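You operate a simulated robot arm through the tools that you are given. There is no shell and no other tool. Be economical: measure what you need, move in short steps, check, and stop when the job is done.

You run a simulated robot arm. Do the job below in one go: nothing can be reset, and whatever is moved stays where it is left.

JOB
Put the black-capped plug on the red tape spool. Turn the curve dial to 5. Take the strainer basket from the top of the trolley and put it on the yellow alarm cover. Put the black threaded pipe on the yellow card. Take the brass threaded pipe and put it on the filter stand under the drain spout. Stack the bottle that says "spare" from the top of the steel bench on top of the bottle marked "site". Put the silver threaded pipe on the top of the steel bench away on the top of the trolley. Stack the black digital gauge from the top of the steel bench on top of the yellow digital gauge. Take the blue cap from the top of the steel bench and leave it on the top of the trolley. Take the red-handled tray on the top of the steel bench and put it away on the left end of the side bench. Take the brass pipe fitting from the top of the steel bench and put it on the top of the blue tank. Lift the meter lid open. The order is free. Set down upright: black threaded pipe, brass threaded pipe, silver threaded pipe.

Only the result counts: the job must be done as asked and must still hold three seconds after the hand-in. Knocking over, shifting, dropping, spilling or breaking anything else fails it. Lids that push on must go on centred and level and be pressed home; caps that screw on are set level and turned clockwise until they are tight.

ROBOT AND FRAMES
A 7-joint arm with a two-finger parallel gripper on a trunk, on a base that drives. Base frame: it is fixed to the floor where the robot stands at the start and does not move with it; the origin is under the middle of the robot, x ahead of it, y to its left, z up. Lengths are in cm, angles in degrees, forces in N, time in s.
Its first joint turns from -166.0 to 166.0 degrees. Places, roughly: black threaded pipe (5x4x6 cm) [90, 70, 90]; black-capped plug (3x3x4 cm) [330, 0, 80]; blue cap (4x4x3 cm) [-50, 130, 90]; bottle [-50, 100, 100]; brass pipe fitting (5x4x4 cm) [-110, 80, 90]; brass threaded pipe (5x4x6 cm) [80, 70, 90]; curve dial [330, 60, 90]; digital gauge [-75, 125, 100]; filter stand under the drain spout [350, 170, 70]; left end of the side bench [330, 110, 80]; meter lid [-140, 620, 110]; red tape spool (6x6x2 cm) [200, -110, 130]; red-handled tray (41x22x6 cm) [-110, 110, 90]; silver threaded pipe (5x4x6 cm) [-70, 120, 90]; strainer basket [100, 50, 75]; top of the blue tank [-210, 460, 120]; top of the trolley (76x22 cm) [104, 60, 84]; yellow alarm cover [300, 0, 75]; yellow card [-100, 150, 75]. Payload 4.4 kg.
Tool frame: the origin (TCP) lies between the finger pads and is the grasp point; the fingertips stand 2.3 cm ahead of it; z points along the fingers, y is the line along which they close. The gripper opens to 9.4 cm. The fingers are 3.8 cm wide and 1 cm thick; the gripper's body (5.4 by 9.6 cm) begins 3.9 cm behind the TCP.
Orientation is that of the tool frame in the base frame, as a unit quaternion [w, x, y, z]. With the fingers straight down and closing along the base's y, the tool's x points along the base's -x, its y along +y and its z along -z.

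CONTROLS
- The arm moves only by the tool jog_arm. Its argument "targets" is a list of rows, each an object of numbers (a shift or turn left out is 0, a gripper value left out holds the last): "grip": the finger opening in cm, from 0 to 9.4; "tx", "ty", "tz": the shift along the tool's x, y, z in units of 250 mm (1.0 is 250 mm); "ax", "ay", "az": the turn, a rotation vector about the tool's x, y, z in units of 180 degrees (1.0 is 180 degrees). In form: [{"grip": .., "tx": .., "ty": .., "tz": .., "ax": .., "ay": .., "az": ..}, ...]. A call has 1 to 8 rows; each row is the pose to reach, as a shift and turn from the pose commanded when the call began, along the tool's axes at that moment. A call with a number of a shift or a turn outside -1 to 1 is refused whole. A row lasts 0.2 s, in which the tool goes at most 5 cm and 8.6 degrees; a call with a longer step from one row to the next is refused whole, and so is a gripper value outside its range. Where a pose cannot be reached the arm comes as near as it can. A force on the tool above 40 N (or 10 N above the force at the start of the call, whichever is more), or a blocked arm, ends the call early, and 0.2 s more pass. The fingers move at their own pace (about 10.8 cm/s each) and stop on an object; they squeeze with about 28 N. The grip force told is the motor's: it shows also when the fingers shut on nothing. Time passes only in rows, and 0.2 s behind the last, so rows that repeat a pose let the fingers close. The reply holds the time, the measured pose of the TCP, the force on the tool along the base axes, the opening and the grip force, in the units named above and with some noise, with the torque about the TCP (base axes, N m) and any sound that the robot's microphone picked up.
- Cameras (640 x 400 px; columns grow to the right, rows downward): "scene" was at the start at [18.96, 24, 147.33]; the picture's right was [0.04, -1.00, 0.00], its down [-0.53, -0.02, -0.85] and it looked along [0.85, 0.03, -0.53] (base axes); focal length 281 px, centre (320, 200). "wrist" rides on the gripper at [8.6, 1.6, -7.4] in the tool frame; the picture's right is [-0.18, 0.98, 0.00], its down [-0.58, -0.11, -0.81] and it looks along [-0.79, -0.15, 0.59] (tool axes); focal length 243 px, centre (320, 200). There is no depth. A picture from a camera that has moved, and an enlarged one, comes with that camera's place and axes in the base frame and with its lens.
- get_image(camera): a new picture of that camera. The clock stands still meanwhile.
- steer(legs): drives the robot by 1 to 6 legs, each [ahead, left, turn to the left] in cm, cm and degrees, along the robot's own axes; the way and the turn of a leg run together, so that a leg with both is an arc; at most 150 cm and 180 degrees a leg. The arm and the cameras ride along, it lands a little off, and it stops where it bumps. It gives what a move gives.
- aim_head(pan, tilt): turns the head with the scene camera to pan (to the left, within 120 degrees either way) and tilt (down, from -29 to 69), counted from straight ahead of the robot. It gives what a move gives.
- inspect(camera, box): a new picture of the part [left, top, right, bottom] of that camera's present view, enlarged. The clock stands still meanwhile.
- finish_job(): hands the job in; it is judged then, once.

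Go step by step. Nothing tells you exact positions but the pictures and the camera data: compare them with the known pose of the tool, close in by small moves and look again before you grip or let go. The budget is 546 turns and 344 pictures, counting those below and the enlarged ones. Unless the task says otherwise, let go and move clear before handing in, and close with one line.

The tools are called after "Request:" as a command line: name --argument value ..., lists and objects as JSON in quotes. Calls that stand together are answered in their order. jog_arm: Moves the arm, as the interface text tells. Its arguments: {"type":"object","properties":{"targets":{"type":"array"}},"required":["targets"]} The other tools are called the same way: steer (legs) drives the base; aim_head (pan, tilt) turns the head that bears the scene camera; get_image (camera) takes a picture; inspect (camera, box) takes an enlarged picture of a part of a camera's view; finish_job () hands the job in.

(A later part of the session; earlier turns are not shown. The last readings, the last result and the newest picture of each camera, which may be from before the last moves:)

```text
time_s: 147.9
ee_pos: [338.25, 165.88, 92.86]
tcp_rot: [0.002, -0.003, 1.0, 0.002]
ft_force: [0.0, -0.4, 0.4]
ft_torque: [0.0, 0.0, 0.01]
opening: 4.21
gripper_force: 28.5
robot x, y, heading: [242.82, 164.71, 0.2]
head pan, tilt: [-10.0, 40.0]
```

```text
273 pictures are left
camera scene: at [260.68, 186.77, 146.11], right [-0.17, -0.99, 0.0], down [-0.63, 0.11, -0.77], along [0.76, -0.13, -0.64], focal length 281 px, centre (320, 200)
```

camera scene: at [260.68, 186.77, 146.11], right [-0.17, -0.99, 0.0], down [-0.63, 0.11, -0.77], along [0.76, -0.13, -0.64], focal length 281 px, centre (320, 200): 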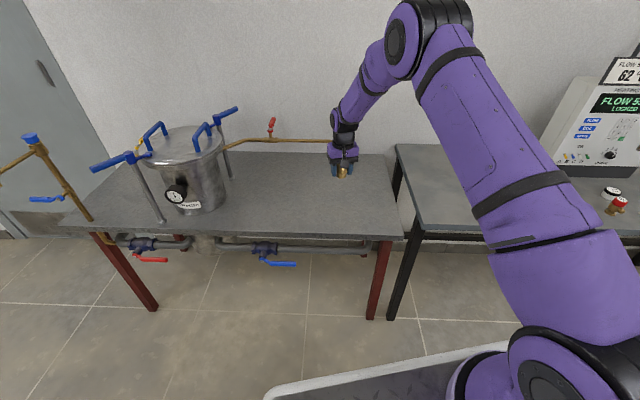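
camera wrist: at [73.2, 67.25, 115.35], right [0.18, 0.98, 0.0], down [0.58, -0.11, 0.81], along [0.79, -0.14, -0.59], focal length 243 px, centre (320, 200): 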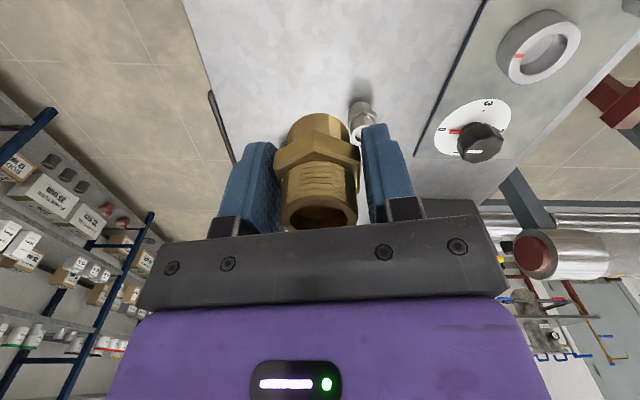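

Request:
jog_arm --targets '[{"tz": 0.15}, {"tz": 0.3}, {"tz": 0.42}, {"tz": 0.5}, {"tz": 0.55}, {"tz": 0.58}, {"tz": 0.6}, {"tz": 0.62}]'

Request:
inspect --camera "scene" --box '[270, 110, 420, 240]'

```text
time_s: 149.7
ee_pos: [338.33, 165.83, 77.45]
tcp_rot: [0.002, -0.003, 1.0, 0.002]
ft_force: [-0.2, -0.1, -0.9]
ft_torque: [0.01, 0.0, -0.01]
opening: 4.17
gripper_force: 28.2
robot x, y, heading: [242.33, 164.53, 0.0]
head pan, tilt: [-10.0, 40.0]
```

```text
3.08 times, centred on (345, 175) of scene
camera zoom: at [260.67, 186.76, 146.1], right [-0.17, -0.99, 0.0], down [-0.63, 0.11, -0.77], along [0.75, -0.13, -0.64], focal length 863 px, centre (243, 277)
```

zoom: 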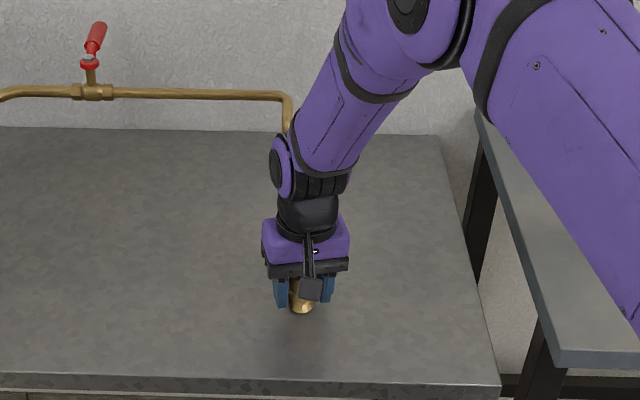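

Request:
jog_arm --targets '[{"tz": 0.015}, {"tz": 0.03}, {"tz": 0.04}, {"tz": 0.04}]'

Request:
jog_arm --targets '[{"tz": 0.015}, {"tz": 0.03}, {"tz": 0.04}, {"tz": 0.04}]'

```text
time_s: 150.7
ee_pos: [338.25, 165.81, 76.41]
tcp_rot: [0.002, -0.002, 1.0, 0.002]
ft_force: [2.7, 0.3, 14.6]
ft_torque: [-0.06, -0.06, 0.09]
opening: 4.11
gripper_force: 27.9
robot x, y, heading: [242.39, 164.37, 0.5]
head pan, tilt: [-10.0, 40.0]
```

```text
time_s: 151.2
ee_pos: [338.22, 165.78, 76.33]
tcp_rot: [0.001, -0.002, 1.0, 0.001]
ft_force: [-8.6, -0.2, 16.9]
ft_torque: [-0.42, 0.54, -0.27]
opening: 3.7
gripper_force: 27.9
robot x, y, heading: [242.3, 164.27, -0.2]
head pan, tilt: [-10.0, 40.0]
stopped in row 2: the force on the tool passed its limit at 46 N (the readings are from after the stop); the commanded pose is now the measured one
```

Pipe stands on the bench front. I release and lift, then tilt the tool 33° forward.

Request:
jog_arm --targets '[{"grip": 5.5}, {"grip": 7}, {"grip": 8}, {"grip": 8, "tz": -0.04}, {"grip": 8, "tz": -0.2}, {"grip": 8, "tz": -0.4}, {"grip": 8, "tz": -0.4}]'

Request:
get_image --camera "wrist"

Request:
inspect --camera "scene" --box '[270, 110, 420, 240]'

```text
time_s: 152.8
ee_pos: [338.18, 165.77, 86.14]
tcp_rot: [0.001, -0.001, 1.0, 0.001]
ft_force: [0.1, 0.3, -0.1]
ft_torque: [-0.01, 0.02, 0.01]
opening: 7.99
gripper_force: 0.0
robot x, y, heading: [241.87, 164.88, 0.3]
head pan, tilt: [-10.0, 40.0]
```

```text
271 pictures are left
camera wrist: at [329.4, 167.36, 93.78], right [0.18, 0.98, 0.0], down [0.58, -0.11, 0.81], along [0.79, -0.14, -0.59], focal length 243 px, centre (320, 200)
```

wrist: 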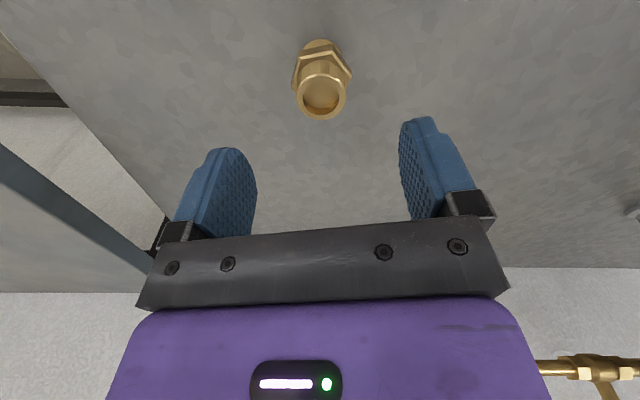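

```text
3.08 times, centred on (345, 175) of scene
camera zoom: at [260.68, 186.76, 146.1], right [-0.17, -0.99, 0.0], down [-0.63, 0.11, -0.77], along [0.75, -0.13, -0.64], focal length 863 px, centre (243, 277)
```

zoom: 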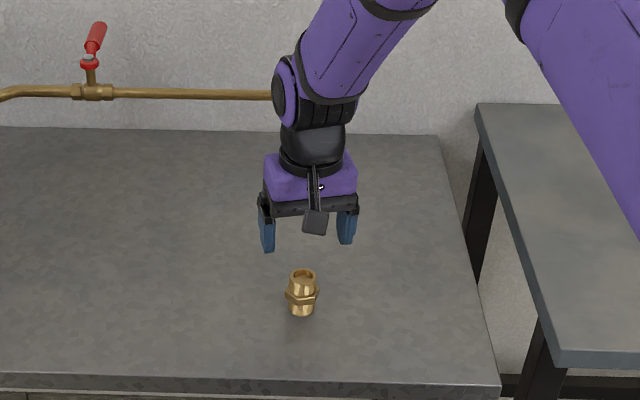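

Request:
jog_arm --targets '[{"grip": 8, "ay": -0.046}, {"grip": 8, "ay": -0.092}, {"grip": 8, "ay": -0.138}, {"grip": 8, "ay": -0.183}, {"grip": 8, "ay": -0.183}, {"grip": 8, "ay": -0.183, "tx": -0.012, "tz": 0.15}, {"grip": 8, "ay": -0.183, "tx": -0.012, "tz": 0.28}, {"grip": 8, "ay": -0.183, "tx": -0.012, "tz": 0.28}]'

Request:
get_image --camera "wrist"

Request:
inspect --camera "scene" --box '[270, 110, 420, 240]'

```text
time_s: 154.6
ee_pos: [338.51, 165.85, 78.98]
tcp_rot: [0.285, -0.001, 0.958, 0.002]
ft_force: [0.2, 0.2, -0.3]
ft_torque: [-0.01, -0.01, 0.01]
opening: 8.02
gripper_force: 0.0
robot x, y, heading: [242.33, 164.63, 0.1]
head pan, tilt: [-10.0, 40.0]
```

```text
269 pictures are left
camera wrist: at [327.17, 167.47, 80.7], right [0.15, 0.98, 0.1], down [0.05, -0.11, 0.99], along [0.99, -0.14, -0.06], focal length 243 px, centre (320, 200)
```

wrist: 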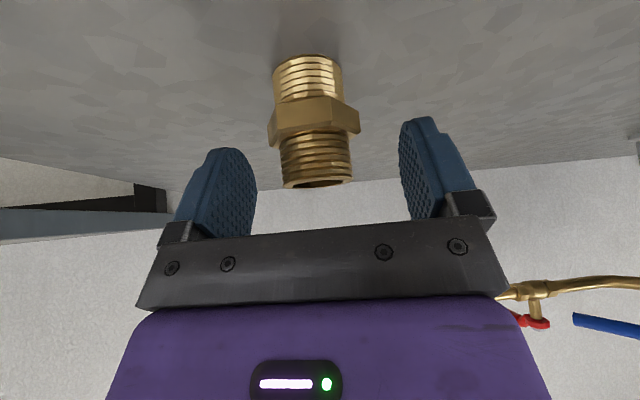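

```text
3.08 times, centred on (345, 175) of scene
camera zoom: at [260.65, 186.76, 146.1], right [-0.17, -0.99, 0.0], down [-0.63, 0.11, -0.77], along [0.75, -0.13, -0.64], focal length 863 px, centre (243, 277)
```

zoom: 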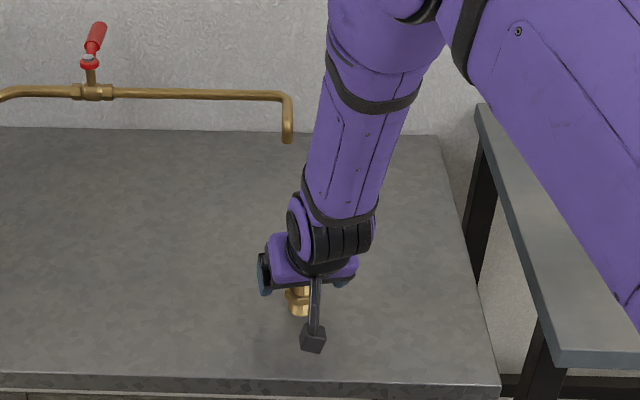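

Request:
jog_arm --targets '[{"grip": 8, "tx": 0.028, "tz": 0.044}, {"grip": 8, "tx": 0.052, "tz": 0.08}, {"grip": 8, "tx": 0.052, "tz": 0.08}]'

Request:
get_image --camera "wrist"

```text
time_s: 155.4
ee_pos: [338.56, 165.92, 77.05]
tcp_rot: [0.286, -0.001, 0.958, 0.001]
ft_force: [-10.4, -0.1, 31.2]
ft_torque: [-1.26, 0.42, -0.4]
opening: 7.97
gripper_force: 0.0
robot x, y, heading: [241.93, 164.21, 0.3]
head pan, tilt: [-10.0, 40.0]
```

```text
267 pictures are left
camera wrist: at [327.21, 167.45, 78.54], right [0.15, 0.98, 0.1], down [0.04, -0.11, 0.99], along [0.99, -0.14, -0.06], focal length 243 px, centre (320, 200)
```

wrist: 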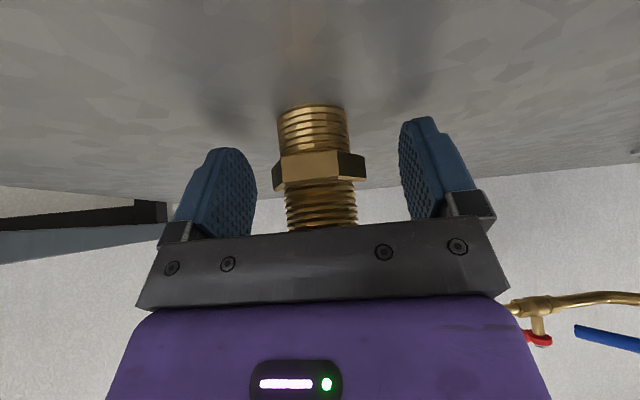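

Fingertips touched the bench (z≈74); I raise 1 cm and then grip.

Request:
jog_arm --targets '[{"grip": 8, "tx": -0.026, "tz": -0.04}, {"grip": 8, "tx": -0.026, "tz": -0.04}]'

Request:
jog_arm --targets '[{"grip": 0}, {"grip": 0}, {"grip": 0}, {"grip": 0}]'

Request:
get_image --camera "wrist"

```text
time_s: 156.0
ee_pos: [338.6, 165.86, 77.95]
tcp_rot: [0.284, -0.001, 0.959, 0.001]
ft_force: [0.4, 0.8, -0.7]
ft_torque: [-0.02, 0.03, 0.02]
opening: 8.01
gripper_force: 0.0
robot x, y, heading: [242.11, 164.61, 0.3]
head pan, tilt: [-10.0, 40.0]
```

```text
time_s: 157.0
ee_pos: [338.62, 165.79, 77.89]
tcp_rot: [0.284, -0.001, 0.959, 0.002]
ft_force: [0.5, -0.3, 0.1]
ft_torque: [0.01, 0.0, 0.01]
opening: 3.74
gripper_force: 28.1
robot x, y, heading: [242.08, 164.47, 0.2]
head pan, tilt: [-10.0, 40.0]
```

```text
266 pictures are left
camera wrist: at [327.19, 167.41, 79.5], right [0.15, 0.98, 0.1], down [0.05, -0.11, 0.99], along [0.99, -0.14, -0.06], focal length 243 px, centre (320, 200)
```

wrist: 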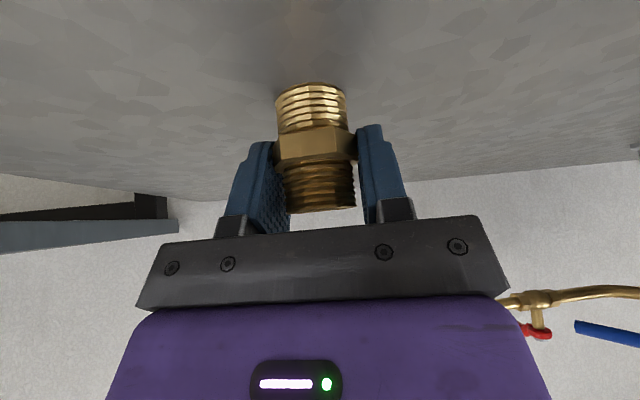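

Firmly gripped, upright. Lift 0.8 cm and move forward under the spout.

Request:
jog_arm --targets '[{"tx": -0.0174, "tz": -0.0268}, {"tx": -0.12, "tz": 0.04, "ty": -0.005}, {"tx": -0.223, "tz": 0.107, "ty": -0.01}, {"tx": -0.327, "tz": 0.174, "ty": -0.015}, {"tx": -0.4, "tz": 0.222, "ty": -0.015}, {"tx": -0.4, "tz": 0.222, "ty": -0.015}]'

Request:
inspect --camera "scene" --box '[270, 110, 420, 240]'

Request:
get_image --camera "wrist"

```text
time_s: 158.4
ee_pos: [350.02, 165.56, 78.71]
tcp_rot: [0.284, -0.002, 0.959, 0.002]
ft_force: [-0.6, 0.5, -1.1]
ft_torque: [0.01, -0.02, 0.01]
opening: 3.75
gripper_force: 28.4
robot x, y, heading: [242.37, 164.77, 0.1]
head pan, tilt: [-10.0, 40.0]
```

```text
3.08 times, centred on (345, 175) of scene
camera zoom: at [260.66, 186.76, 146.1], right [-0.17, -0.99, 0.0], down [-0.63, 0.11, -0.77], along [0.75, -0.13, -0.64], focal length 863 px, centre (243, 277)
```

zoom: 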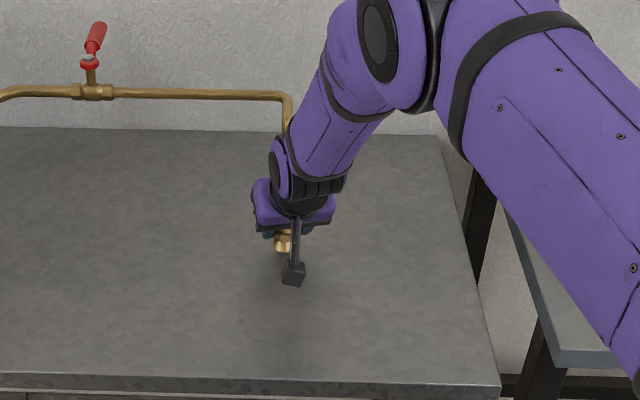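

```text
264 pictures are left
camera wrist: at [338.62, 167.09, 80.44], right [0.15, 0.98, 0.1], down [0.05, -0.11, 0.99], along [0.99, -0.14, -0.06], focal length 243 px, centre (320, 200)
```

wrist: 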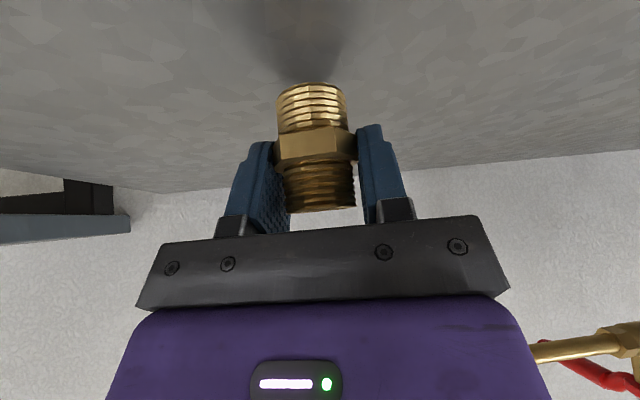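

Request:
jog_arm --targets '[{"tx": 0.009, "tz": 0.0135}, {"tx": 0.015, "tz": 0.023}, {"tx": 0.0185, "tz": 0.0285}, {"tx": 0.0185, "tz": 0.0285}]'

Request:
get_image --camera "wrist"

```text
time_s: 159.4
ee_pos: [349.99, 165.51, 77.99]
tcp_rot: [0.284, -0.001, 0.959, 0.002]
ft_force: [-0.2, -0.5, -2.0]
ft_torque: [0.0, 0.03, -0.04]
opening: 3.75
gripper_force: 28.1
robot x, y, heading: [242.1, 164.51, 0.5]
head pan, tilt: [-10.0, 40.0]
```

```text
263 pictures are left
camera wrist: at [338.61, 167.09, 79.57], right [0.15, 0.98, 0.1], down [0.05, -0.11, 0.99], along [0.99, -0.14, -0.06], focal length 243 px, centre (320, 200)
```

wrist: 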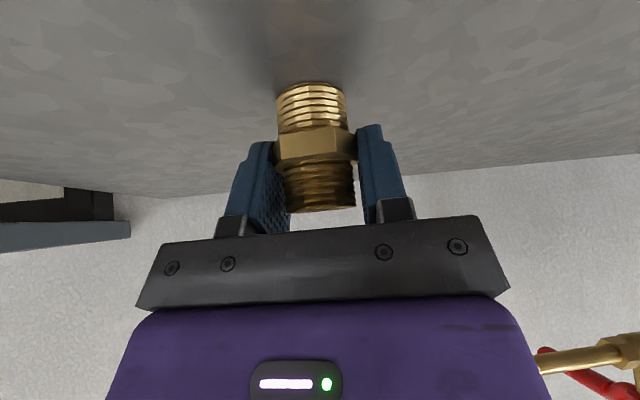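

Request:
jog_arm --targets '[{"tx": 0.0025, "tz": 0.004}, {"tx": 0.004, "tz": 0.007}, {"tx": 0.004, "tz": 0.007}]'

Request:
jog_arm --targets '[{"grip": 4.5}, {"grip": 6}, {"grip": 8}, {"grip": 8, "tx": 0.12, "tz": -0.075}, {"grip": 8, "tx": 0.26, "tz": -0.16}, {"grip": 8, "tx": 0.41, "tz": -0.26}, {"grip": 8, "tx": 0.5, "tz": -0.4}]'

Request:
inspect --camera "scene" --box '[270, 110, 420, 240]'

```text
time_s: 160.2
ee_pos: [349.93, 165.47, 77.96]
tcp_rot: [0.286, -0.002, 0.958, 0.003]
ft_force: [-1.6, 0.3, 9.8]
ft_torque: [-0.02, 0.2, 0.0]
opening: 3.74
gripper_force: 27.5
robot x, y, heading: [242.25, 164.31, -0.1]
head pan, tilt: [-10.0, 40.0]
```

```text
time_s: 161.8
ee_pos: [334.05, 165.34, 79.16]
tcp_rot: [0.285, -0.001, 0.959, 0.002]
ft_force: [-0.2, -1.1, -0.8]
ft_torque: [0.0, 0.01, -0.03]
opening: 8.02
gripper_force: 0.1
robot x, y, heading: [242.53, 164.55, 0.0]
head pan, tilt: [-10.0, 40.0]
```

```text
3.08 times, centred on (345, 175) of scene
camera zoom: at [260.71, 186.76, 146.1], right [-0.17, -0.99, 0.0], down [-0.63, 0.11, -0.77], along [0.75, -0.13, -0.64], focal length 863 px, centre (243, 277)
```

zoom: 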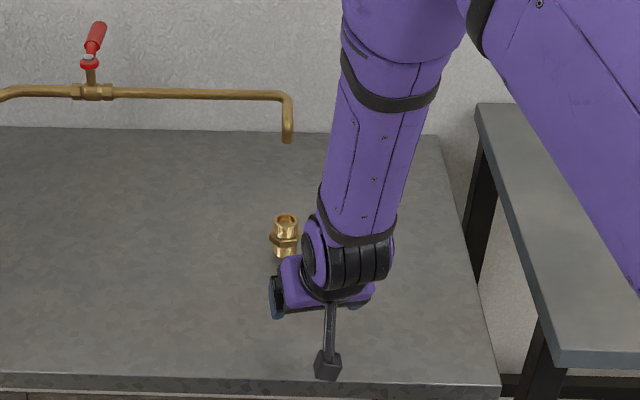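

Brass pipe done. I retract up and level the tool, then back off and look at the side bench (dial, plug, alarm cover).

Request:
jog_arm --targets '[{"tx": -0.09, "tz": -0.14}, {"tx": -0.18, "tz": -0.28, "ay": 0.046}, {"tx": -0.27, "tz": -0.42, "ay": 0.092}, {"tx": -0.36, "tz": -0.56, "ay": 0.138}, {"tx": -0.45, "tz": -0.7, "ay": 0.183}, {"tx": -0.54, "tz": -0.84, "ay": 0.183}]'

Request:
steer --legs '[[-20, 0, 0], [0, -110, 0]]'

Request:
aim_head --pan 0 --tilt 30

Request:
get_image --camera "scene"

```text
time_s: 163.2
ee_pos: [333.86, 165.34, 104.16]
tcp_rot: [0.0, -0.003, 1.0, 0.002]
ft_force: [1.3, 1.0, -0.9]
ft_torque: [0.0, 0.01, -0.02]
opening: 8.0
gripper_force: 0.0
robot x, y, heading: [242.55, 164.47, 0.3]
head pan, tilt: [-10.0, 40.0]
```

```text
time_s: 170.0
ee_pos: [314.31, 55.77, 104.19]
tcp_rot: [0.002, -0.002, 1.0, 0.002]
ft_force: [-0.6, 0.4, -0.3]
ft_torque: [0.0, 0.02, -0.05]
opening: 7.99
gripper_force: 0.0
robot x, y, heading: [223.17, 54.96, -0.0]
head pan, tilt: [-10.0, 40.0]
```

```text
time_s: 170.7
ee_pos: [314.18, 55.93, 104.15]
tcp_rot: [0.001, -0.002, 1.0, 0.003]
ft_force: [-0.6, 1.2, 0.2]
ft_torque: [0.02, 0.01, -0.01]
opening: 7.98
gripper_force: 0.0
robot x, y, heading: [222.74, 55.11, 0.3]
head pan, tilt: [0.0, 30.0]
```

```text
261 pictures are left
camera scene: at [241.67, 78.8, 147.63], right [0.0, -1.0, 0.0], down [-0.5, 0.0, -0.87], along [0.87, 0.0, -0.5], focal length 281 px, centre (320, 200)
```

scene: 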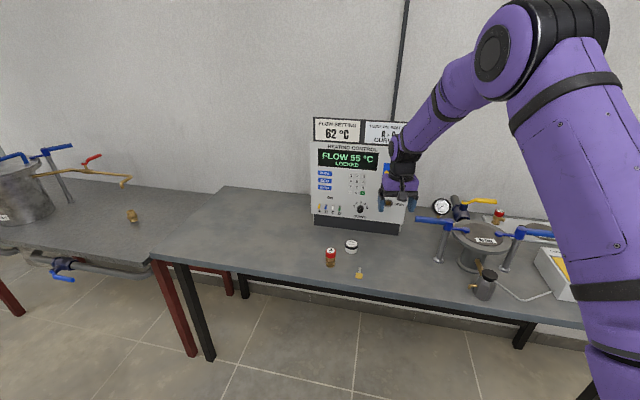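

Request:
inspect --camera "scene" --box '[310, 110, 410, 240]'

Request:
inspect --camera "scene" --box '[340, 180, 390, 230]'

Request:
inspect --camera "scene" --box '[300, 180, 600, 320]'

```text
3.08 times, centred on (360, 175) of scene
camera zoom: at [241.67, 78.8, 147.63], right [0.0, -1.0, 0.0], down [-0.5, 0.0, -0.87], along [0.87, 0.0, -0.5], focal length 863 px, centre (197, 277)
```

zoom: 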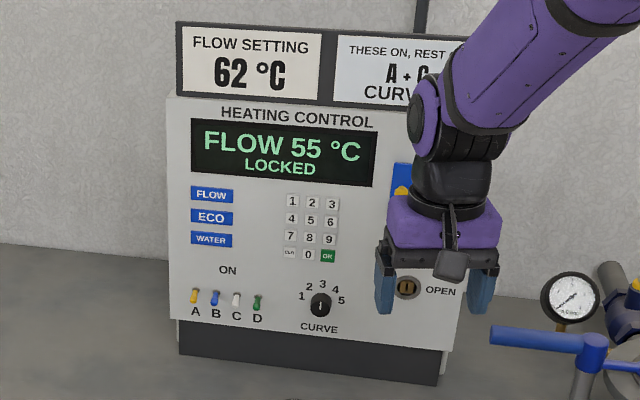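

```text
8.00 times, centred on (365, 205) of scene
camera zoom: at [241.67, 78.8, 147.63], right [0.0, -1.0, 0.0], down [-0.5, 0.0, -0.87], along [0.87, 0.0, -0.5], focal length 2245 px, centre (-40, 160)
```

zoom: 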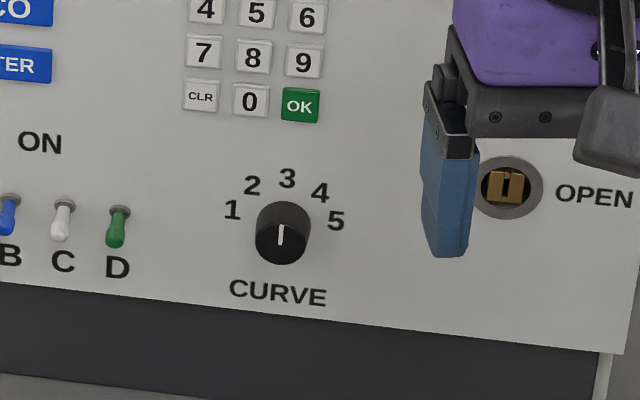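

```text
2.13 times, centred on (450, 250) of scene
camera zoom: at [241.67, 78.8, 147.63], right [0.0, -1.0, 0.0], down [-0.5, 0.0, -0.87], along [0.87, 0.0, -0.5], focal length 599 px, centre (43, 93)
```

zoom: 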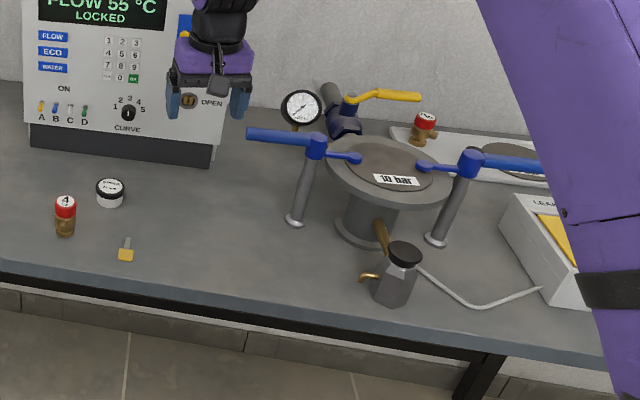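

The curve dial points at 3; 5 is about 72° clockwise. The panel faces me with a yaw of about -12°. I retract the arm, square up to the panel, and turn the tool.

Request:
jog_arm --targets '[{"tx": 0.18}, {"tx": 0.36}, {"tx": 0.54}, {"tx": 0.72}, {"tx": 0.84}]'

Request:
steer --legs '[[0, 29, 0], [12, 0, 0], [0, 0, -12.3]]'

Request:
get_image --camera "scene"

```text
time_s: 171.9
ee_pos: [293.18, 55.67, 104.06]
tcp_rot: [0.001, -0.002, 1.0, 0.001]
ft_force: [0.3, 0.5, 1.0]
ft_torque: [0.03, 0.01, 0.01]
opening: 8.0
gripper_force: 0.1
robot x, y, heading: [222.66, 55.49, 0.3]
head pan, tilt: [0.0, 30.0]
```

```text
time_s: 175.6
ee_pos: [303.65, 69.77, 104.09]
tcp_rot: [0.002, 0.105, 0.994, 0.002]
ft_force: [-0.1, -0.3, 0.0]
ft_torque: [-0.03, 0.02, -0.02]
opening: 8.02
gripper_force: 0.1
robot x, y, heading: [234.45, 83.72, -12.0]
head pan, tilt: [0.0, 30.0]
```

```text
257 pictures are left
camera scene: at [258.19, 103.24, 147.64], right [-0.21, -0.98, 0.0], down [-0.49, 0.11, -0.87], along [0.85, -0.18, -0.5], focal length 281 px, centre (320, 200)
```

scene: 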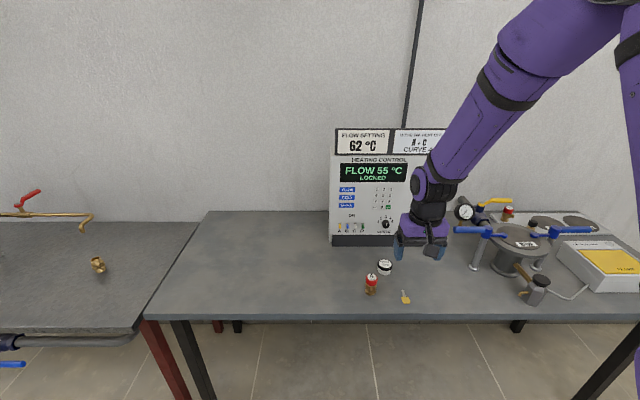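

The brass pipe looks odd in this view; checking.

Request:
inspect --camera "scene" --box '[60, 200, 150, 300]'

Request:
inspect --camera "scene" --box '[330, 170, 450, 310]'

```text
4.00 times, centred on (105, 250) of scene
camera zoom: at [258.19, 103.24, 147.64], right [-0.21, -0.98, 0.0], down [-0.49, 0.11, -0.87], along [0.85, -0.18, -0.5], focal length 1122 px, centre (1180, 0)
```

zoom: 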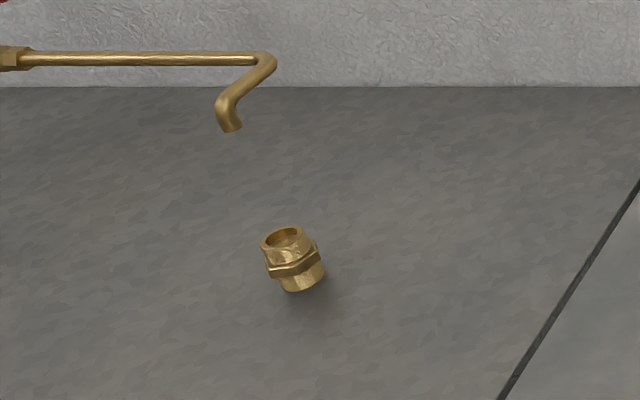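

```text
2.86 times, centred on (390, 240) of scene
camera zoom: at [258.19, 103.24, 147.64], right [-0.21, -0.98, 0.0], down [-0.49, 0.11, -0.87], along [0.85, -0.18, -0.5], focal length 802 px, centre (120, 86)
```

zoom: 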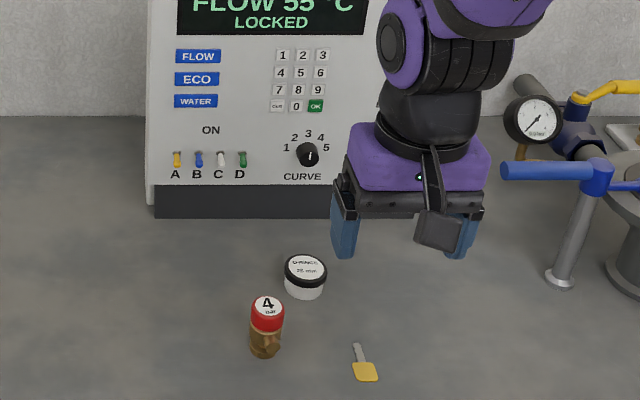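

The pipe is upright (just wide-angle distortion). Knob triangulated at ≈ (334.6, 63.1, 89.9). I pitch the tool to horizontal first.

Request:
jog_arm --targets '[{"grip": 6, "ay": -0.0455}, {"ay": -0.091}, {"ay": -0.1365}, {"ay": -0.182}, {"ay": -0.2275}, {"ay": -0.273}, {"ay": -0.3185}, {"ay": -0.364}]'

Request:
jog_arm --targets '[{"ay": -0.0455}, {"ay": -0.091}, {"ay": -0.136}]'

Request:
jog_arm --targets '[{"az": -0.0455}, {"az": -0.091}, {"az": -0.1365}, {"az": -0.182}, {"az": -0.2275}, {"az": -0.273}, {"az": -0.3185}, {"az": -0.364}]'

Request:
jog_arm --targets '[{"az": -0.0455}, {"az": -0.091}, {"az": -0.1365}, {"az": -0.182}, {"az": -0.2275}, {"az": -0.273}, {"az": -0.3185}, {"az": -0.33}]'

Request:
get_image --camera "scene"

Request:
get_image --camera "wrist"

```text
time_s: 177.4
ee_pos: [304.67, 69.73, 103.98]
tcp_rot: [0.54, 0.089, 0.835, -0.056]
ft_force: [0.5, 0.5, -0.6]
ft_torque: [-0.02, -0.02, -0.01]
opening: 5.98
gripper_force: 0.0
out of reach, approached as far as the arm can: row 8
robot x, y, heading: [234.57, 84.16, -12.0]
head pan, tilt: [0.0, 30.0]
```

```text
time_s: 178.2
ee_pos: [304.76, 69.74, 103.94]
tcp_rot: [0.705, 0.075, 0.702, -0.074]
ft_force: [-0.2, -0.1, 0.6]
ft_torque: [0.02, -0.02, 0.01]
opening: 6.02
gripper_force: 0.1
out of reach, approached as far as the arm can: row 1, 2
robot x, y, heading: [234.78, 84.02, -12.4]
head pan, tilt: [0.0, 30.0]
```

```text
time_s: 180.0
ee_pos: [304.86, 69.63, 103.92]
tcp_rot: [0.552, -0.317, 0.63, -0.444]
ft_force: [-1.0, -0.1, -0.8]
ft_torque: [-0.01, -0.01, 0.02]
opening: 6.0
gripper_force: 0.0
robot x, y, heading: [234.56, 84.24, -12.3]
head pan, tilt: [0.0, 30.0]
```

```text
time_s: 181.8
ee_pos: [304.8, 69.56, 103.87]
tcp_rot: [-0.259, 0.589, -0.391, 0.659]
ft_force: [1.4, 0.5, -0.5]
ft_torque: [-0.02, -0.01, -0.02]
opening: 5.98
gripper_force: 0.1
robot x, y, heading: [234.63, 84.34, -12.2]
head pan, tilt: [0.0, 30.0]
```

```text
254 pictures are left
camera scene: at [258.19, 103.24, 147.64], right [-0.21, -0.98, 0.0], down [-0.49, 0.11, -0.87], along [0.85, -0.18, -0.5], focal length 281 px, centre (320, 200)
```

scene: 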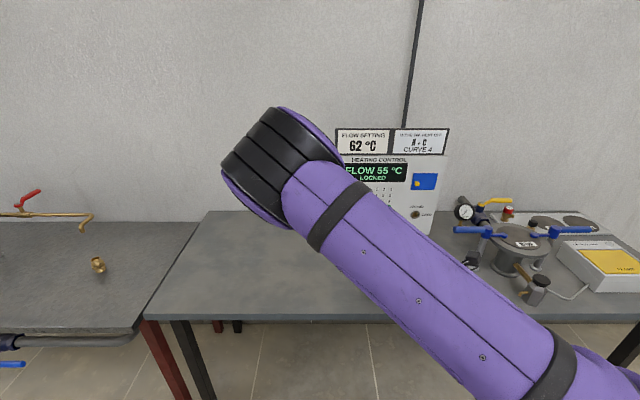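

```text
253 pictures are left
camera wrist: at [295.75, 63.44, 107.62], right [-0.08, -0.4, -0.91], down [-0.68, 0.7, -0.25], along [0.73, 0.59, -0.33], focal length 243 px, centre (320, 200)
```

wrist: 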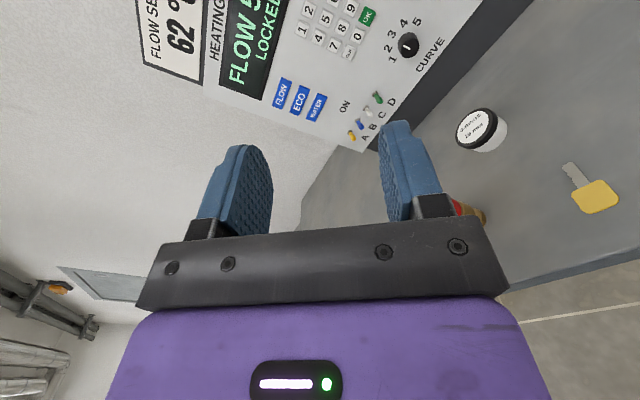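

Wrist view confirms the knob at (334.6, 63.3, 90.2). I move in to 8 cm in front of it.

Request:
jog_arm --targets '[{"tx": -0.054, "ty": 0.076, "tz": 0.15}, {"tx": -0.107, "ty": 0.151, "tz": 0.3}, {"tx": -0.16, "ty": 0.227, "tz": 0.45}, {"tx": -0.213, "ty": 0.302, "tz": 0.6}, {"tx": -0.266, "ty": 0.378, "tz": 0.75}, {"tx": -0.319, "ty": 0.453, "tz": 0.9}, {"tx": -0.319, "ty": 0.453, "tz": 0.9}]'

Request:
get_image --camera "wrist"

Request:
get_image --camera "scene"

```text
time_s: 183.4
ee_pos: [326.76, 65.13, 90.07]
tcp_rot: [-0.26, 0.588, -0.392, 0.658]
ft_force: [0.6, 0.5, 0.0]
ft_torque: [-0.03, -0.01, 0.01]
opening: 5.98
gripper_force: 0.1
robot x, y, heading: [234.2, 83.91, -12.1]
head pan, tilt: [0.0, 30.0]
```

```text
252 pictures are left
camera wrist: at [317.79, 58.85, 93.82], right [-0.08, -0.4, -0.91], down [-0.67, 0.7, -0.24], along [0.73, 0.6, -0.33], focal length 243 px, centre (320, 200)
```

wrist: 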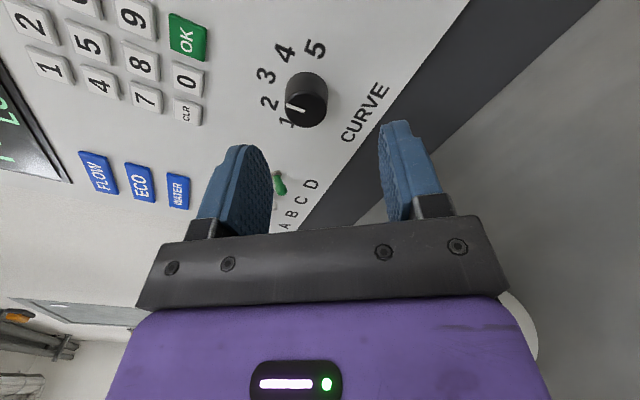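

```text
251 pictures are left
camera scene: at [258.19, 103.25, 147.64], right [-0.21, -0.98, 0.0], down [-0.49, 0.11, -0.87], along [0.85, -0.18, -0.5], focal length 281 px, centre (320, 200)
```

scene: 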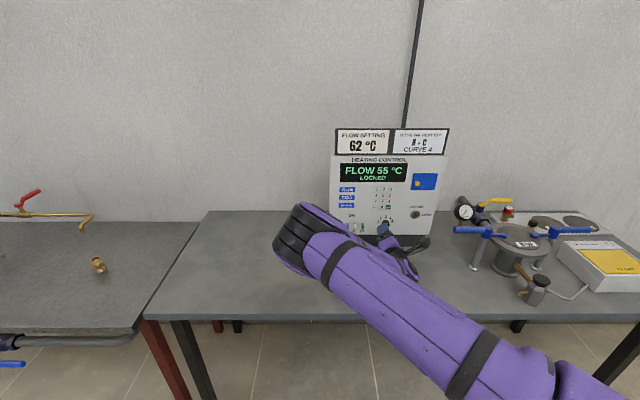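

Request:
jog_arm --targets '[{"tx": -0.019, "ty": -0.028, "tz": 0.08}, {"tx": -0.019, "ty": -0.028, "tz": 0.153}, {"tx": -0.019, "ty": -0.028, "tz": 0.153}]'

Request:
get_image --camera "wrist"

Request:
inspect --camera "scene" --box '[340, 180, 440, 270]'

```text
time_s: 184.2
ee_pos: [330.8, 65.15, 90.48]
tcp_rot: [-0.26, 0.588, -0.39, 0.659]
ft_force: [-0.2, -0.3, 0.3]
ft_torque: [0.04, 0.0, 0.01]
opening: 5.99
gripper_force: 0.1
robot x, y, heading: [234.8, 84.29, -12.0]
head pan, tilt: [0.0, 30.0]
```

```text
250 pictures are left
camera wrist: at [321.78, 58.85, 94.13], right [-0.08, -0.4, -0.91], down [-0.67, 0.7, -0.24], along [0.73, 0.6, -0.33], focal length 243 px, centre (320, 200)
```

wrist: 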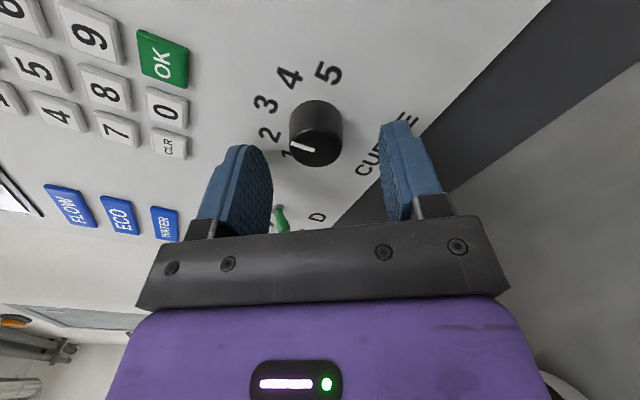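

```text
4.44 times, centred on (390, 225) of scene
camera zoom: at [258.19, 103.25, 147.64], right [-0.21, -0.98, 0.0], down [-0.49, 0.11, -0.87], along [0.85, -0.18, -0.5], focal length 1247 px, centre (9, 89)
```

zoom: 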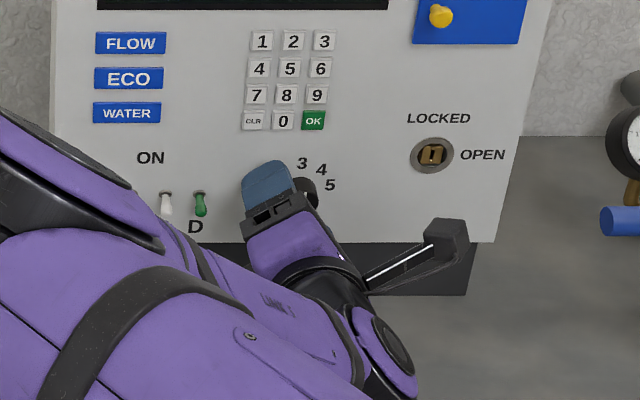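

Aligned. Advance 1.7 cm so the fingers straddle the knob, then close.

Request:
jog_arm --targets '[{"tz": 0.03, "ty": -0.006}, {"tz": 0.06, "ty": -0.006}, {"tz": 0.068, "ty": -0.006}, {"tz": 0.068, "ty": -0.006}]'

Request:
get_image --camera "wrist"

```text
time_s: 184.6
ee_pos: [331.11, 65.03, 90.35]
tcp_rot: [-0.257, 0.589, -0.393, 0.657]
ft_force: [-21.8, 1.4, 3.1]
ft_torque: [0.07, -0.66, 0.45]
opening: 6.04
gripper_force: 0.8
robot x, y, heading: [234.3, 84.13, -12.2]
head pan, tilt: [0.0, 30.0]
stopped in row 2: the force on the tool passed its limit at 59 N (the readings are from after the stop); the commanded pose is now the measured one
```

```text
248 pictures are left
camera wrist: at [322.19, 58.71, 94.07], right [-0.09, -0.4, -0.91], down [-0.67, 0.7, -0.24], along [0.73, 0.59, -0.33], focal length 243 px, centre (320, 200)
```

wrist: 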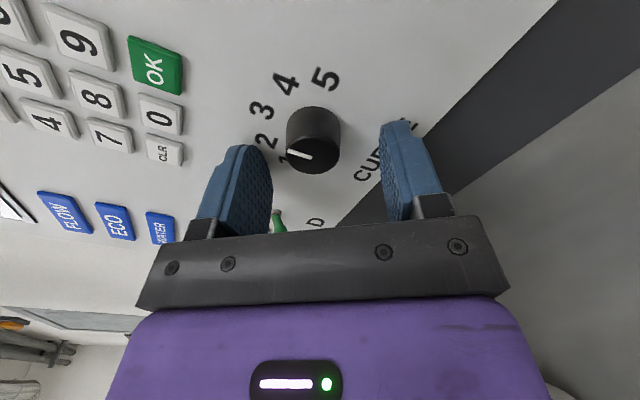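

Request:
inspect --camera "wrist" --box '[180, 50, 460, 230]'

```text
2.22 times, centred on (320, 140) of wrist
camera zoom: at [322.19, 58.71, 94.07], right [-0.09, -0.4, -0.91], down [-0.67, 0.7, -0.24], along [0.73, 0.59, -0.33], focal length 539 px, centre (320, 333)
```

zoom: 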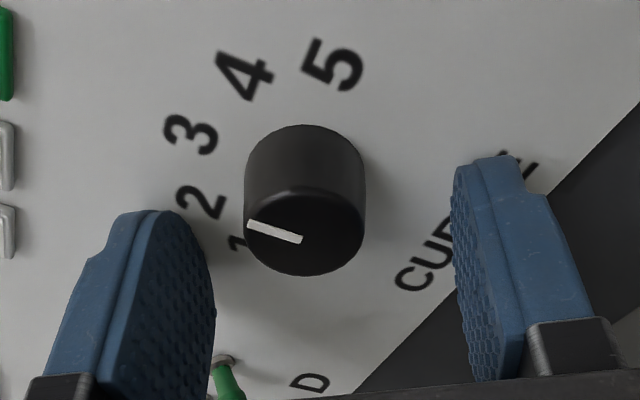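

A finger touched something 2–3 cm above-left of the knob. I back off 1 cm, narrow the opening and approach again gently.

Request:
jog_arm --targets '[{"tz": -0.04, "grip": 4}, {"tz": -0.04, "grip": 4}, {"tz": -0.02, "grip": 4}, {"tz": 0.0, "grip": 4}, {"tz": 0.012, "grip": 4}, {"tz": 0.012, "grip": 4}]'

Request:
inspect --camera "wrist" --box '[180, 50, 460, 230]'

```text
time_s: 185.8
ee_pos: [331.2, 65.0, 90.16]
tcp_rot: [-0.259, 0.589, -0.392, 0.657]
ft_force: [-18.6, 2.1, 7.5]
ft_torque: [-0.1, -0.68, -0.01]
opening: 4.24
gripper_force: 2.6
robot x, y, heading: [234.54, 83.83, -12.2]
head pan, tilt: [0.0, 30.0]
stopped in row 5: the force on the tool passed its limit at 48 N (the readings are from after the stop); the commanded pose is now the measured one
```

```text
2.22 times, centred on (320, 140) of wrist
camera zoom: at [322.2, 58.73, 93.92], right [-0.09, -0.4, -0.91], down [-0.67, 0.7, -0.24], along [0.73, 0.59, -0.33], focal length 539 px, centre (320, 333)
```

zoom: 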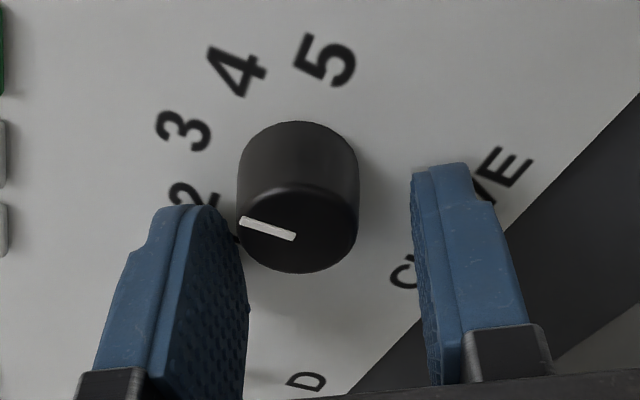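

Contact seems to be with the panel face; the fingers overlap the knob slightly. I re-centre on the knob (0.6 cm) and try pinching here.

Request:
jog_arm --targets '[{"tz": -0.012}, {"tz": -0.012, "ty": -0.024}, {"tz": -0.003, "ty": -0.024}, {"tz": -0.003, "ty": -0.024, "grip": 0}, {"tz": -0.003, "ty": -0.024, "grip": 0}, {"tz": -0.003, "ty": -0.024, "grip": 0}]'

Request:
inspect --camera "wrist" --box '[180, 50, 460, 230]'

```text
time_s: 187.2
ee_pos: [331.15, 65.22, 90.33]
tcp_rot: [-0.257, 0.591, -0.395, 0.655]
ft_force: [-12.9, -9.2, -24.9]
ft_torque: [0.47, 0.27, -0.66]
opening: 2.53
gripper_force: 44.9
robot x, y, heading: [234.51, 84.7, -12.2]
head pan, tilt: [0.0, 30.0]
```

```text
2.22 times, centred on (320, 140) of wrist
camera zoom: at [322.23, 58.93, 94.09], right [-0.1, -0.4, -0.91], down [-0.67, 0.7, -0.23], along [0.73, 0.59, -0.34], focal length 539 px, centre (320, 333)
```

zoom: 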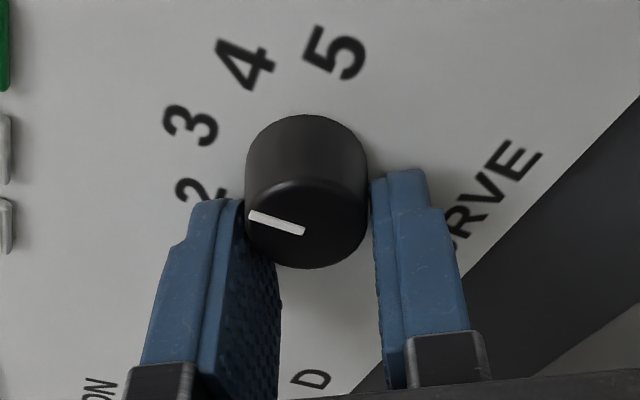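

Knob is pinched (2.5 cm). I relieve the lateral load a little, then turn clockwise.

Request:
jog_arm --targets '[{"ty": 0.012}, {"ty": 0.016}]'

```text
time_s: 187.8
ee_pos: [331.36, 65.11, 90.29]
tcp_rot: [-0.259, 0.589, -0.393, 0.657]
ft_force: [-25.3, -0.6, -12.9]
ft_torque: [0.32, 0.41, 0.07]
opening: 2.55
gripper_force: 45.5
robot x, y, heading: [234.29, 83.86, -12.5]
head pan, tilt: [0.0, 30.0]
```

Request:
jog_arm --targets '[{"ty": 0.006, "tz": -0.004}, {"ty": 0.008, "tz": -0.008}]'

```text
time_s: 188.4
ee_pos: [331.28, 65.07, 90.25]
tcp_rot: [-0.261, 0.588, -0.392, 0.657]
ft_force: [3.5, 1.6, -1.2]
ft_torque: [0.06, 0.46, 0.51]
opening: 2.55
gripper_force: 45.3
robot x, y, heading: [234.26, 84.35, -12.1]
head pan, tilt: [0.0, 30.0]
```

Request:
jog_arm --targets '[{"az": 0.04}, {"az": 0.08}, {"az": 0.12}, {"az": 0.16}]'

Request:
inspect --camera "wrist" --box '[180, 50, 460, 230]'

```text
time_s: 189.2
ee_pos: [331.35, 65.35, 90.74]
tcp_rot: [-0.362, 0.52, -0.475, 0.611]
ft_force: [-14.8, 8.0, 7.2]
ft_torque: [-0.24, -0.46, -0.48]
opening: 2.55
gripper_force: 45.0
robot x, y, heading: [234.47, 84.43, -12.1]
head pan, tilt: [0.0, 30.0]
stopped in row 3: the force on the tool passed its limit at 44 N (the readings are from after the stop); the commanded pose is now the measured one
```

```text
2.22 times, centred on (320, 140) of wrist
camera zoom: at [322.13, 58.35, 91.73], right [-0.01, -0.11, -0.99], down [-0.67, 0.74, -0.07], along [0.74, 0.66, -0.09], focal length 539 px, centre (320, 333)
```

zoom: 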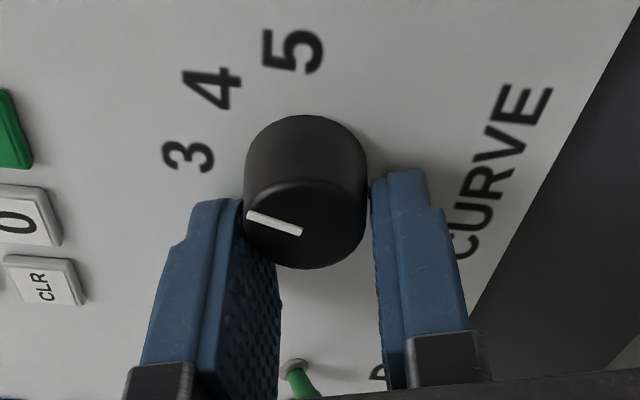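

The knob turns with the gripper but sits 1.6 cm off the tool axis; I rotate further about the knob's centre.

Request:
jog_arm --targets '[{"az": 0.0444, "tx": 0.0006, "ty": -0.0089}, {"az": 0.0889, "tx": 0.0025, "ty": -0.0176}, {"az": 0.1333, "tx": 0.0055, "ty": -0.026}, {"az": 0.1778, "tx": 0.0097, "ty": -0.0339}]'

Request:
inspect --camera "wrist" --box '[180, 50, 460, 230]'

```text
time_s: 190.2
ee_pos: [331.39, 65.35, 91.66]
tcp_rot: [0.516, -0.369, 0.6, -0.487]
ft_force: [-17.5, 11.8, 12.0]
ft_torque: [-0.17, 0.06, -0.97]
opening: 2.54
gripper_force: 45.2
robot x, y, heading: [234.73, 84.38, -12.0]
head pan, tilt: [0.0, 30.0]
```

```text
2.22 times, centred on (320, 140) of wrist
camera zoom: at [322.34, 59.14, 87.81], right [0.1, 0.42, -0.9], down [-0.68, 0.69, 0.25], along [0.73, 0.59, 0.35], focal length 539 px, centre (320, 333)
```

zoom: 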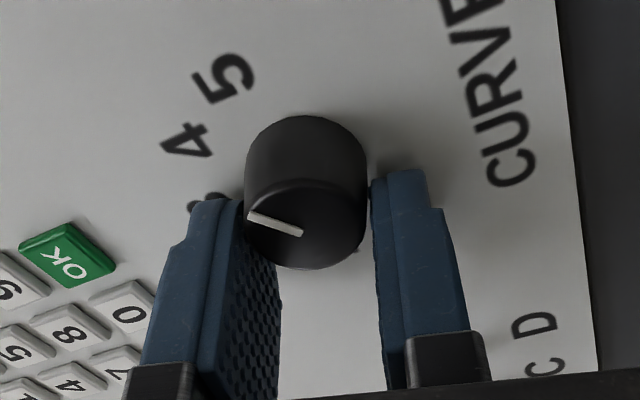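

Pointer is just past 4 (spacing is nearer 45°). I continue about 38° more, easing the side load.

Request:
jog_arm --targets '[{"az": 0.0444, "tx": -0.0054, "ty": -0.0149, "tz": -0.003}, {"az": 0.0889, "tx": -0.0035, "ty": -0.0236, "tz": -0.004}, {"az": 0.1333, "tx": -0.0005, "ty": -0.032, "tz": -0.004}, {"az": 0.17, "tx": 0.0027, "ty": -0.0388, "tz": -0.004}]'

Request:
inspect --camera "wrist" --box '[180, 50, 460, 230]'

```text
time_s: 191.2
ee_pos: [331.16, 64.9, 92.3]
tcp_rot: [0.625, -0.197, 0.677, -0.334]
ft_force: [2.5, -0.1, -7.6]
ft_torque: [-0.32, 0.31, 0.02]
opening: 2.55
gripper_force: 44.8
robot x, y, heading: [234.6, 84.31, -12.2]
head pan, tilt: [0.0, 30.0]
```

```text
2.22 times, centred on (320, 140) of wrist
camera zoom: at [322.88, 61.74, 85.05], right [0.17, 0.81, -0.56], down [-0.72, 0.49, 0.49], along [0.67, 0.32, 0.67], focal length 539 px, centre (320, 333)
```

zoom: 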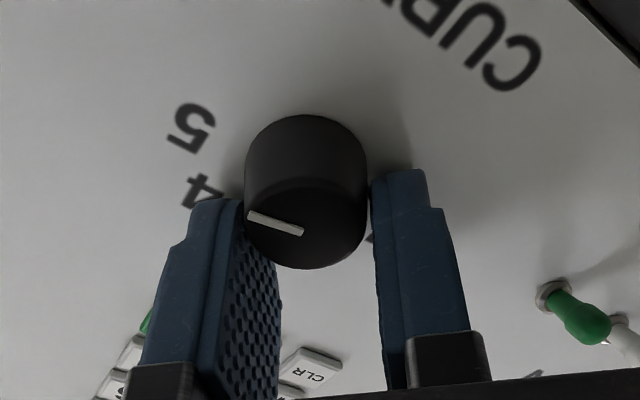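

Request:
jog_arm --targets '[{"az": 0.02, "ty": -0.004}, {"az": 0.02, "ty": -0.004}]'

Request:
inspect --camera "wrist" --box '[180, 50, 460, 230]'

Request:
inspect --camera "scene" --box '[340, 180, 440, 270]'

```text
time_s: 191.8
ee_pos: [331.19, 64.84, 92.48]
tcp_rot: [0.635, -0.176, 0.683, -0.315]
ft_force: [0.6, 1.2, -8.8]
ft_torque: [-0.2, 0.41, -0.03]
opening: 2.54
gripper_force: 45.0
robot x, y, heading: [234.36, 84.37, -11.8]
head pan, tilt: [0.0, 30.0]
```

```text
2.22 times, centred on (320, 140) of wrist
camera zoom: at [322.97, 62.16, 84.87], right [0.18, 0.85, -0.5], down [-0.73, 0.46, 0.51], along [0.66, 0.28, 0.7], focal length 539 px, centre (320, 333)
```

zoom: 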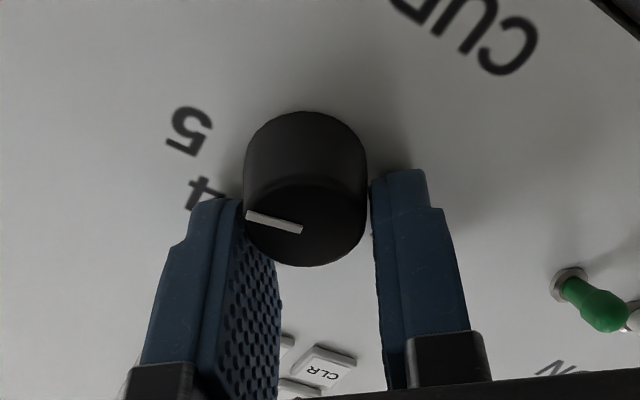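

```text
4.44 times, centred on (390, 225) of scene
camera zoom: at [258.16, 103.29, 147.63], right [-0.21, -0.98, 0.0], down [-0.49, 0.11, -0.87], along [0.85, -0.18, -0.5], focal length 1247 px, centre (9, 89)
```

zoom: 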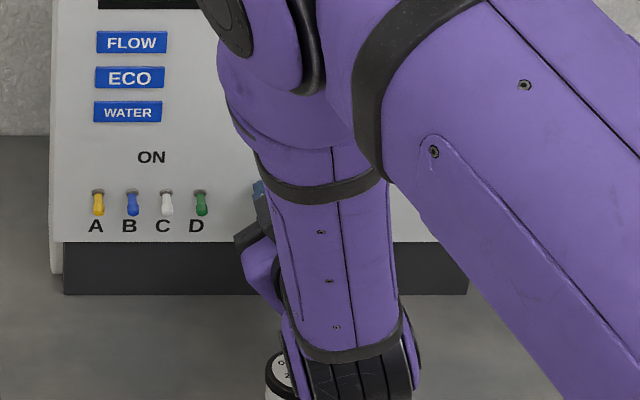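

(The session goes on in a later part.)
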